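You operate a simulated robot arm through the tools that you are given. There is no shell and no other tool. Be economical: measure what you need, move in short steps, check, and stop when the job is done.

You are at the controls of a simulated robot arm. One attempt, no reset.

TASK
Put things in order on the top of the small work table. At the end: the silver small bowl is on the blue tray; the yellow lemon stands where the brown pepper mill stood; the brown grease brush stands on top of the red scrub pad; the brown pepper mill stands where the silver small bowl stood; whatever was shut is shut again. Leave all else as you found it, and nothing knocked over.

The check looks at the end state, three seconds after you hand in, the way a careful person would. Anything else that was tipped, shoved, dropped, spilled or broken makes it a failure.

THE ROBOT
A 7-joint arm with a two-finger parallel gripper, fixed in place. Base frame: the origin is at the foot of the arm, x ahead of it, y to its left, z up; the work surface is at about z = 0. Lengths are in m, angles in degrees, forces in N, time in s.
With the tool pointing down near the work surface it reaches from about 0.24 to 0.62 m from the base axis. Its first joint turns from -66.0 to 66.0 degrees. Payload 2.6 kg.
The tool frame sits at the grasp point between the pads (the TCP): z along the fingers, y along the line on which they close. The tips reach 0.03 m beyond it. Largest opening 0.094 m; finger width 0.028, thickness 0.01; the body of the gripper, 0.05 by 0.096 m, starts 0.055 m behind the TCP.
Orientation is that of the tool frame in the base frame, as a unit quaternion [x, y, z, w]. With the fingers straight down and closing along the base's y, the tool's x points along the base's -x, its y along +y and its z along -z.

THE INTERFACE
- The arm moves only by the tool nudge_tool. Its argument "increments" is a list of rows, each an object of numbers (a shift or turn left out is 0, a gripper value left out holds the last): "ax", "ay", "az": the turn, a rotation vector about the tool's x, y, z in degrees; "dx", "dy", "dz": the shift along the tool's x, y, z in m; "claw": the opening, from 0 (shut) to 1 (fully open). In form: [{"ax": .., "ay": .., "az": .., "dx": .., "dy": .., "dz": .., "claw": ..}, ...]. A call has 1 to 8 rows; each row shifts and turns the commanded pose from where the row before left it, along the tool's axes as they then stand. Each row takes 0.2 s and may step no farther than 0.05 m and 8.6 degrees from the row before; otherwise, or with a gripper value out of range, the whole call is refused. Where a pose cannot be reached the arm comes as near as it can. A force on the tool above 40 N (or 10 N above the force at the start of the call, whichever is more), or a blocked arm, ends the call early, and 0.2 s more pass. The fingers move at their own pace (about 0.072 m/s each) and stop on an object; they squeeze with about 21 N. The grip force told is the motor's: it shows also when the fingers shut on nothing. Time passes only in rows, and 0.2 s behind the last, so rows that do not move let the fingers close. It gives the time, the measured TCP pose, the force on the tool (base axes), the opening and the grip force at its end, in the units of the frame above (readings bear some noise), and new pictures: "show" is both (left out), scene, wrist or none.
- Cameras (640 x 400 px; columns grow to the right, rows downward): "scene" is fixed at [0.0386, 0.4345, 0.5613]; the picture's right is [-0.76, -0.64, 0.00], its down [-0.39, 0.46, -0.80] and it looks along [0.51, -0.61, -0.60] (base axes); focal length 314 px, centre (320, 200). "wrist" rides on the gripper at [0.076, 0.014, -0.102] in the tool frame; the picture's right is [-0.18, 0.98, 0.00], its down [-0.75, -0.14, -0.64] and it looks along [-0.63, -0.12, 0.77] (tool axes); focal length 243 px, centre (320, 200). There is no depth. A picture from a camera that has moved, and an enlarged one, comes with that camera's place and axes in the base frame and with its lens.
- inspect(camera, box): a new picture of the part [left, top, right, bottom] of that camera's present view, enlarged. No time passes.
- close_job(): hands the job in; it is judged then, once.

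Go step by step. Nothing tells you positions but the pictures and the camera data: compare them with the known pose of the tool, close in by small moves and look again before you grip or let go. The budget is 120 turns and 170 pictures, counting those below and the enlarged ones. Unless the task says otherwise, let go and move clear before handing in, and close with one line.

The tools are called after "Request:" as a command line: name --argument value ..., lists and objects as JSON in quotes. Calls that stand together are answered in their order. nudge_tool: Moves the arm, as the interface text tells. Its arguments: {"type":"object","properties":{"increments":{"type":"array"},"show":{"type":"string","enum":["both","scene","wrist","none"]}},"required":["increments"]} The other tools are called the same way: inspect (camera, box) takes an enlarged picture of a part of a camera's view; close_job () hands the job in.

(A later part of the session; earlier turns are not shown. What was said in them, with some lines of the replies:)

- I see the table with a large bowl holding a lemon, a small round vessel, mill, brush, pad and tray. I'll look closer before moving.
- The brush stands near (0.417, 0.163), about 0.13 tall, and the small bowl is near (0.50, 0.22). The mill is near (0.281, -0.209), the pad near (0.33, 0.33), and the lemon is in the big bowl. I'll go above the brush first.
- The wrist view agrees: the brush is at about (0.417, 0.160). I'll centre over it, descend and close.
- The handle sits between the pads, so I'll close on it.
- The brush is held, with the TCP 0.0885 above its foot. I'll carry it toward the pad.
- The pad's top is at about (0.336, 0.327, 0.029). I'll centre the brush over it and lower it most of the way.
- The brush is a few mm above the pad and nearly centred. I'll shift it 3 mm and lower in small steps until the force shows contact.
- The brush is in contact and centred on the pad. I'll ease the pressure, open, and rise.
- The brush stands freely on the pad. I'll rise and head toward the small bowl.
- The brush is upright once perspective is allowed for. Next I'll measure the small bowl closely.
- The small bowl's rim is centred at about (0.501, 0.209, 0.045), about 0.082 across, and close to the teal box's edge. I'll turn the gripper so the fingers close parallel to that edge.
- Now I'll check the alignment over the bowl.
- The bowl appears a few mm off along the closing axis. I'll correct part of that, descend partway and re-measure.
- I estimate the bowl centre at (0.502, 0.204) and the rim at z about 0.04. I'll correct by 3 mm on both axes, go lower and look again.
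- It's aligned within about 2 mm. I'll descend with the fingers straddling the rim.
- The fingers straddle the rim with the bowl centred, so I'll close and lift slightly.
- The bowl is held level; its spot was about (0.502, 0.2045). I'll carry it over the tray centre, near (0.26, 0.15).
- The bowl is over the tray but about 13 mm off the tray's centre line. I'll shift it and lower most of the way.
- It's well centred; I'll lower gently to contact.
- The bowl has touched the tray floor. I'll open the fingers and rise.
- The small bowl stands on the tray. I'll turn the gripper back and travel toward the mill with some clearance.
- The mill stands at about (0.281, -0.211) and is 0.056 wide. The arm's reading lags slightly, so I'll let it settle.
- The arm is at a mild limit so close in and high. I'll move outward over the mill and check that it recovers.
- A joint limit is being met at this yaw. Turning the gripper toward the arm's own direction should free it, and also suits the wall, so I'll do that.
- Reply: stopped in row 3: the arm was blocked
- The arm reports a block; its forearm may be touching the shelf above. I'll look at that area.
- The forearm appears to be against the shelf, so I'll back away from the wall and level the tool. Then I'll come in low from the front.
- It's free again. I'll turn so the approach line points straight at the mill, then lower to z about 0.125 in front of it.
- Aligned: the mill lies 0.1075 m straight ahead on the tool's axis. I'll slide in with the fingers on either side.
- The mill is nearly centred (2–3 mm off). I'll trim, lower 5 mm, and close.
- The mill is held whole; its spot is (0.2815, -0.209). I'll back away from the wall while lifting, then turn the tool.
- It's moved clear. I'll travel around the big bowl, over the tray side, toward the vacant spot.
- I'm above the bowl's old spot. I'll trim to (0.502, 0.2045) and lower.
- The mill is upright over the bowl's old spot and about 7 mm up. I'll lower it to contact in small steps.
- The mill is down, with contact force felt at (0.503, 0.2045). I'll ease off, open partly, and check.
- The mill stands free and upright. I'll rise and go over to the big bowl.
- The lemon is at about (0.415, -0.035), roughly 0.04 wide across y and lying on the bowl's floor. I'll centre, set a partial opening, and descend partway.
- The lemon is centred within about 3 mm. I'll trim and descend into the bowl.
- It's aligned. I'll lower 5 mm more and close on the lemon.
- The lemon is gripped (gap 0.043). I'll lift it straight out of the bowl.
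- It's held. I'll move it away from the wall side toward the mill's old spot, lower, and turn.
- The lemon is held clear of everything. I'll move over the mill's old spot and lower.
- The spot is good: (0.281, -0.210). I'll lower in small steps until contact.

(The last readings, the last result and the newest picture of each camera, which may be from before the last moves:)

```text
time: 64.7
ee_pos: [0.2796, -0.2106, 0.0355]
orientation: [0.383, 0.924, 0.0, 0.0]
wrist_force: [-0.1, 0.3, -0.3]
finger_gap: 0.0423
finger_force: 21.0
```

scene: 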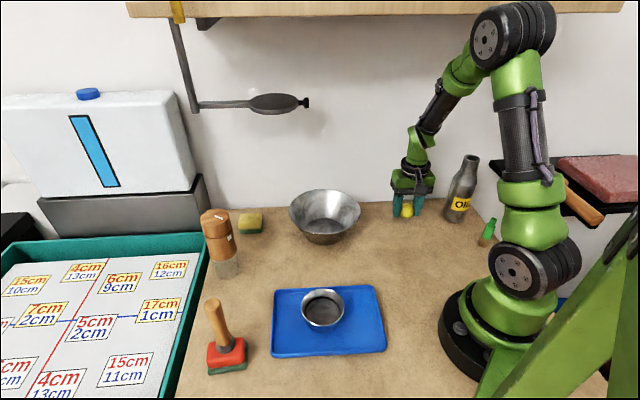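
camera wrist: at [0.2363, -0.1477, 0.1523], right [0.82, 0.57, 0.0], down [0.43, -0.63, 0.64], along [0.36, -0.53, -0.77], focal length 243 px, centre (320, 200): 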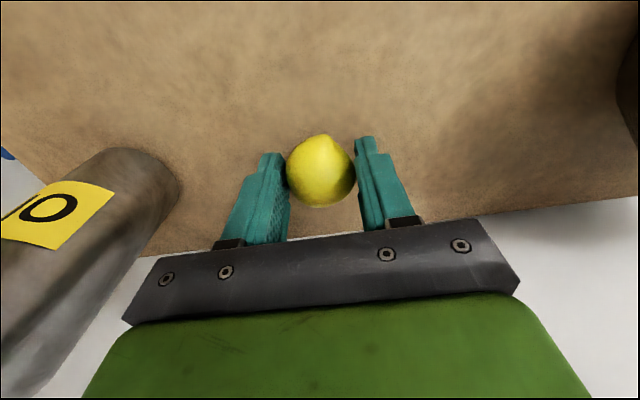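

Request:
nudge_tool --increments '[{"dz": 0.0015}, {}]' --show "none"

Request:
inspect --camera "scene" --box '[372, 180, 436, 220]'

```text
time: 65.3
ee_pos: [0.2806, -0.2098, 0.0362]
orientation: [0.383, 0.924, -0.001, 0.0]
wrist_force: [1.2, 0.8, -0.3]
finger_gap: 0.0421
finger_force: 20.6
```

```text
10.00 times, centred on (404, 200) of scene
camera zoom: at [0.0386, 0.4345, 0.5613], right [-0.76, -0.64, 0.0], down [-0.39, 0.46, -0.8], along [0.51, -0.61, -0.6], focal length 3138 px, centre (-520, 200)
```

zoom: 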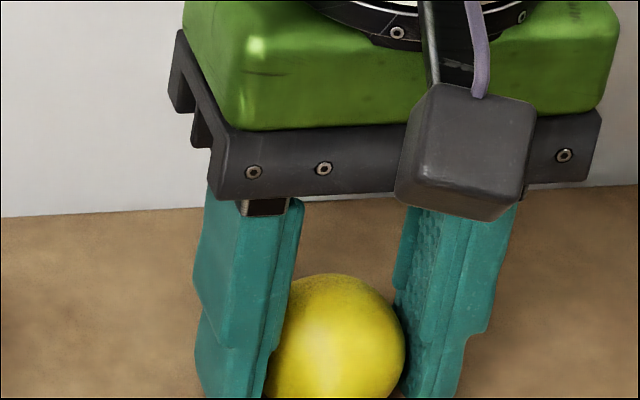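

Request:
nudge_tool --increments '[{"dz": 0.0015}, {}]' --show "none"

Request:
inspect --camera "scene" --box '[372, 195, 436, 235]'

```text
time: 65.9
ee_pos: [0.2802, -0.2112, 0.034]
orientation: [0.382, 0.924, -0.001, -0.001]
wrist_force: [-2.1, 2.7, 11.8]
finger_gap: 0.0418
finger_force: 21.0
```

```text
10.00 times, centred on (404, 215) of scene
camera zoom: at [0.0386, 0.4345, 0.5613], right [-0.76, -0.64, 0.0], down [-0.39, 0.46, -0.8], along [0.51, -0.61, -0.6], focal length 3138 px, centre (-520, 50)
```

zoom: 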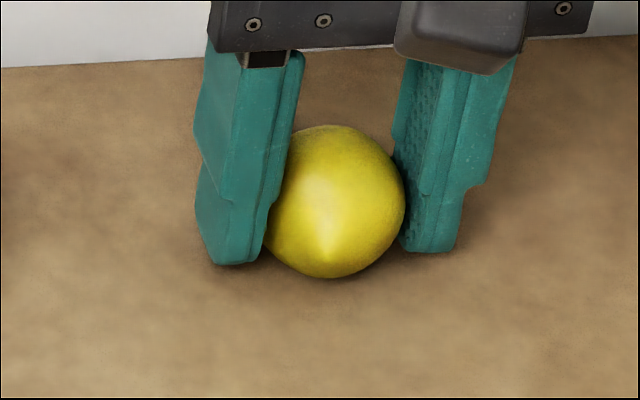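

Contact is felt, with the lemon resting on the table. I'll ease off and open slowly so it does not roll.

Request:
nudge_tool --increments '[{"dz": -0.001}, {"claw": 0.47}, {"claw": 0.5}, {"claw": 0.53}, {"claw": 0.56}, {"claw": 0.6}, {}]'

Request:
inspect --camera "scene" --box '[372, 195, 436, 235]'

```text
time: 67.5
ee_pos: [0.2799, -0.209, 0.034]
orientation: [0.382, 0.924, -0.002, 0.001]
wrist_force: [-0.2, 0.4, -0.4]
finger_gap: 0.0562
finger_force: 0.0
camera wrist: at [0.2368, -0.1468, 0.138], right [0.82, 0.57, 0.0], down [0.43, -0.63, 0.64], along [0.36, -0.53, -0.77], focal length 243 px, centre (320, 200)
```

scene: 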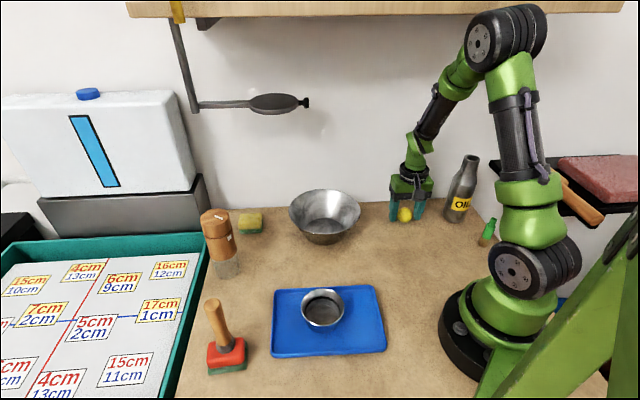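
wrist: 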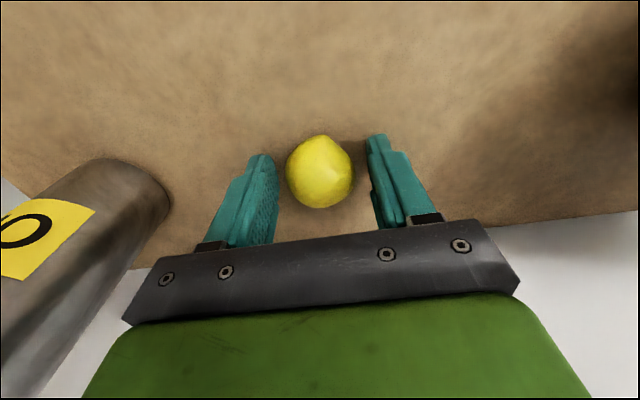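

```text
10.00 times, centred on (404, 215) of scene
camera zoom: at [0.0386, 0.4345, 0.5613], right [-0.76, -0.64, 0.0], down [-0.39, 0.46, -0.8], along [0.51, -0.61, -0.6], focal length 3138 px, centre (-520, 50)
```

zoom: 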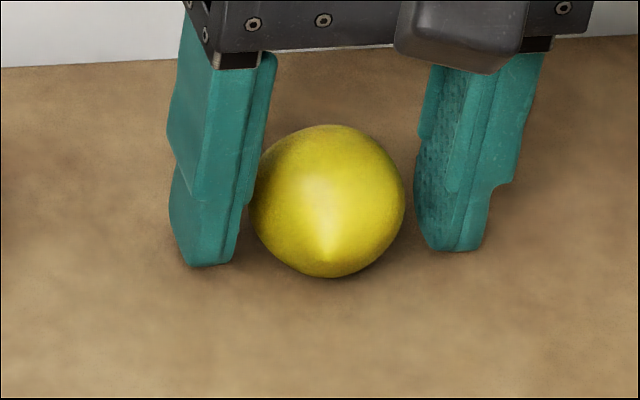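

The lemon stayed put. I'll rise straight up to z about 0.14, then back away from the wall.

Request:
nudge_tool --increments '[{"dz": -0.02}, {"dz": -0.04}, {"dz": -0.045}, {"dx": 0.04}, {"dx": 0.04, "dz": -0.02}, {"dx": 0.02, "dz": -0.03}, {}, {}]'

Request:
inspect --camera "scene" --box '[372, 195, 436, 235]'

Request:
inspect --camera "scene" --box '[170, 190, 394, 390]'

```text
time: 69.3
ee_pos: [0.2062, -0.1382, 0.1901]
orientation: [0.382, 0.924, -0.001, -0.002]
wrist_force: [0.1, -0.2, 0.1]
finger_gap: 0.0562
finger_force: 0.0
camera wrist: at [0.1632, -0.0759, 0.2941], right [0.82, 0.57, 0.0], down [0.43, -0.63, 0.64], along [0.36, -0.53, -0.77], focal length 243 px, centre (320, 200)
```

scene: 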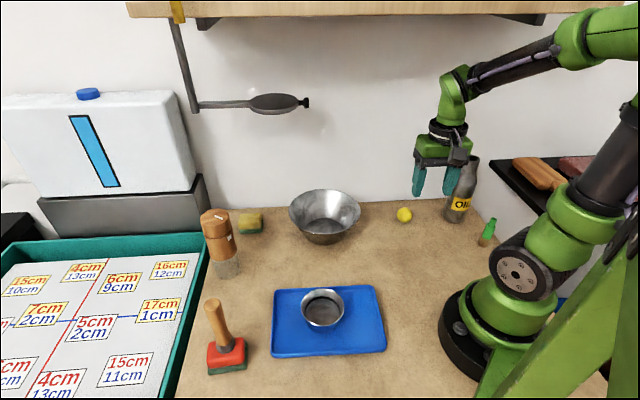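
wrist: 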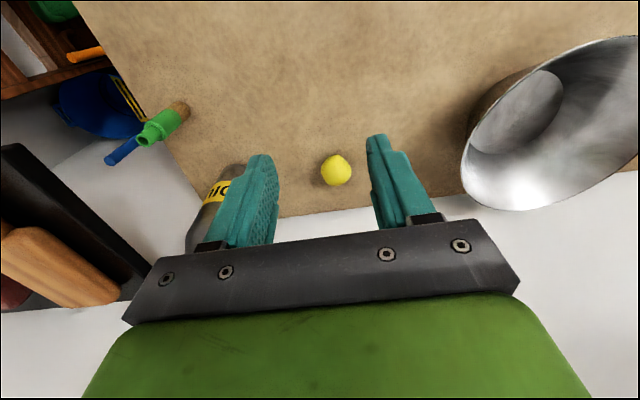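

```text
10.00 times, centred on (404, 215) of scene
camera zoom: at [0.0386, 0.4345, 0.5613], right [-0.76, -0.64, 0.0], down [-0.39, 0.46, -0.8], along [0.51, -0.61, -0.6], focal length 3138 px, centre (-520, 50)
```

zoom: 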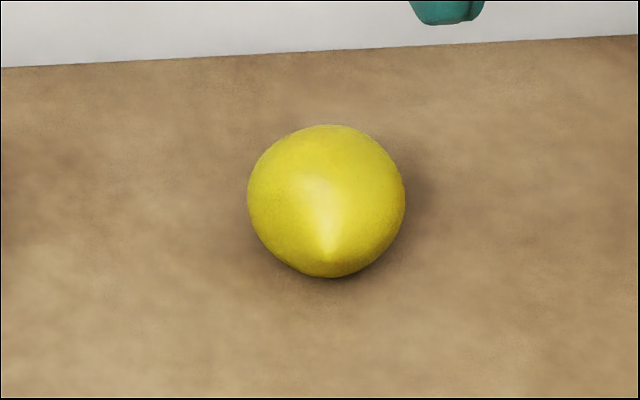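

```text
2.00 times, centred on (282, 290) of scene
camera zoom: at [0.0386, 0.4345, 0.5613], right [-0.76, -0.64, 0.0], down [-0.39, 0.46, -0.8], along [0.51, -0.61, -0.6], focal length 628 px, centre (396, 20)
```

zoom: 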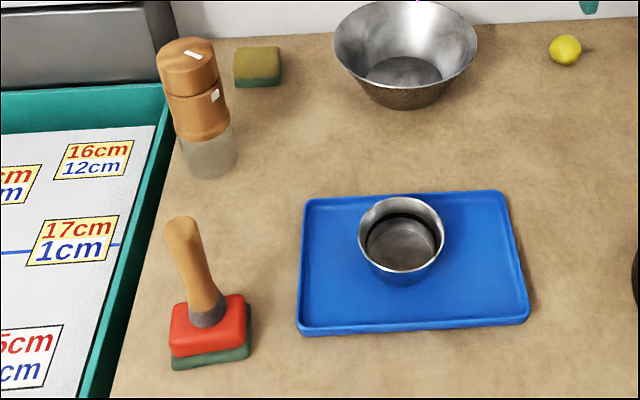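

All items are in place, upright and stable, and the arm is clear. Nothing had to be opened, so I'm handing in.

Request:
close_job

```text
The job is handed in.
```

I've handed the job in with all four items in place and upright; I never opened anything, so nothing needed shutting. The small bowl is on the blue tray, the lemon is at the mill's old spot, the brush is on the red scrub pad, and the mill is at the bowl's old spot.
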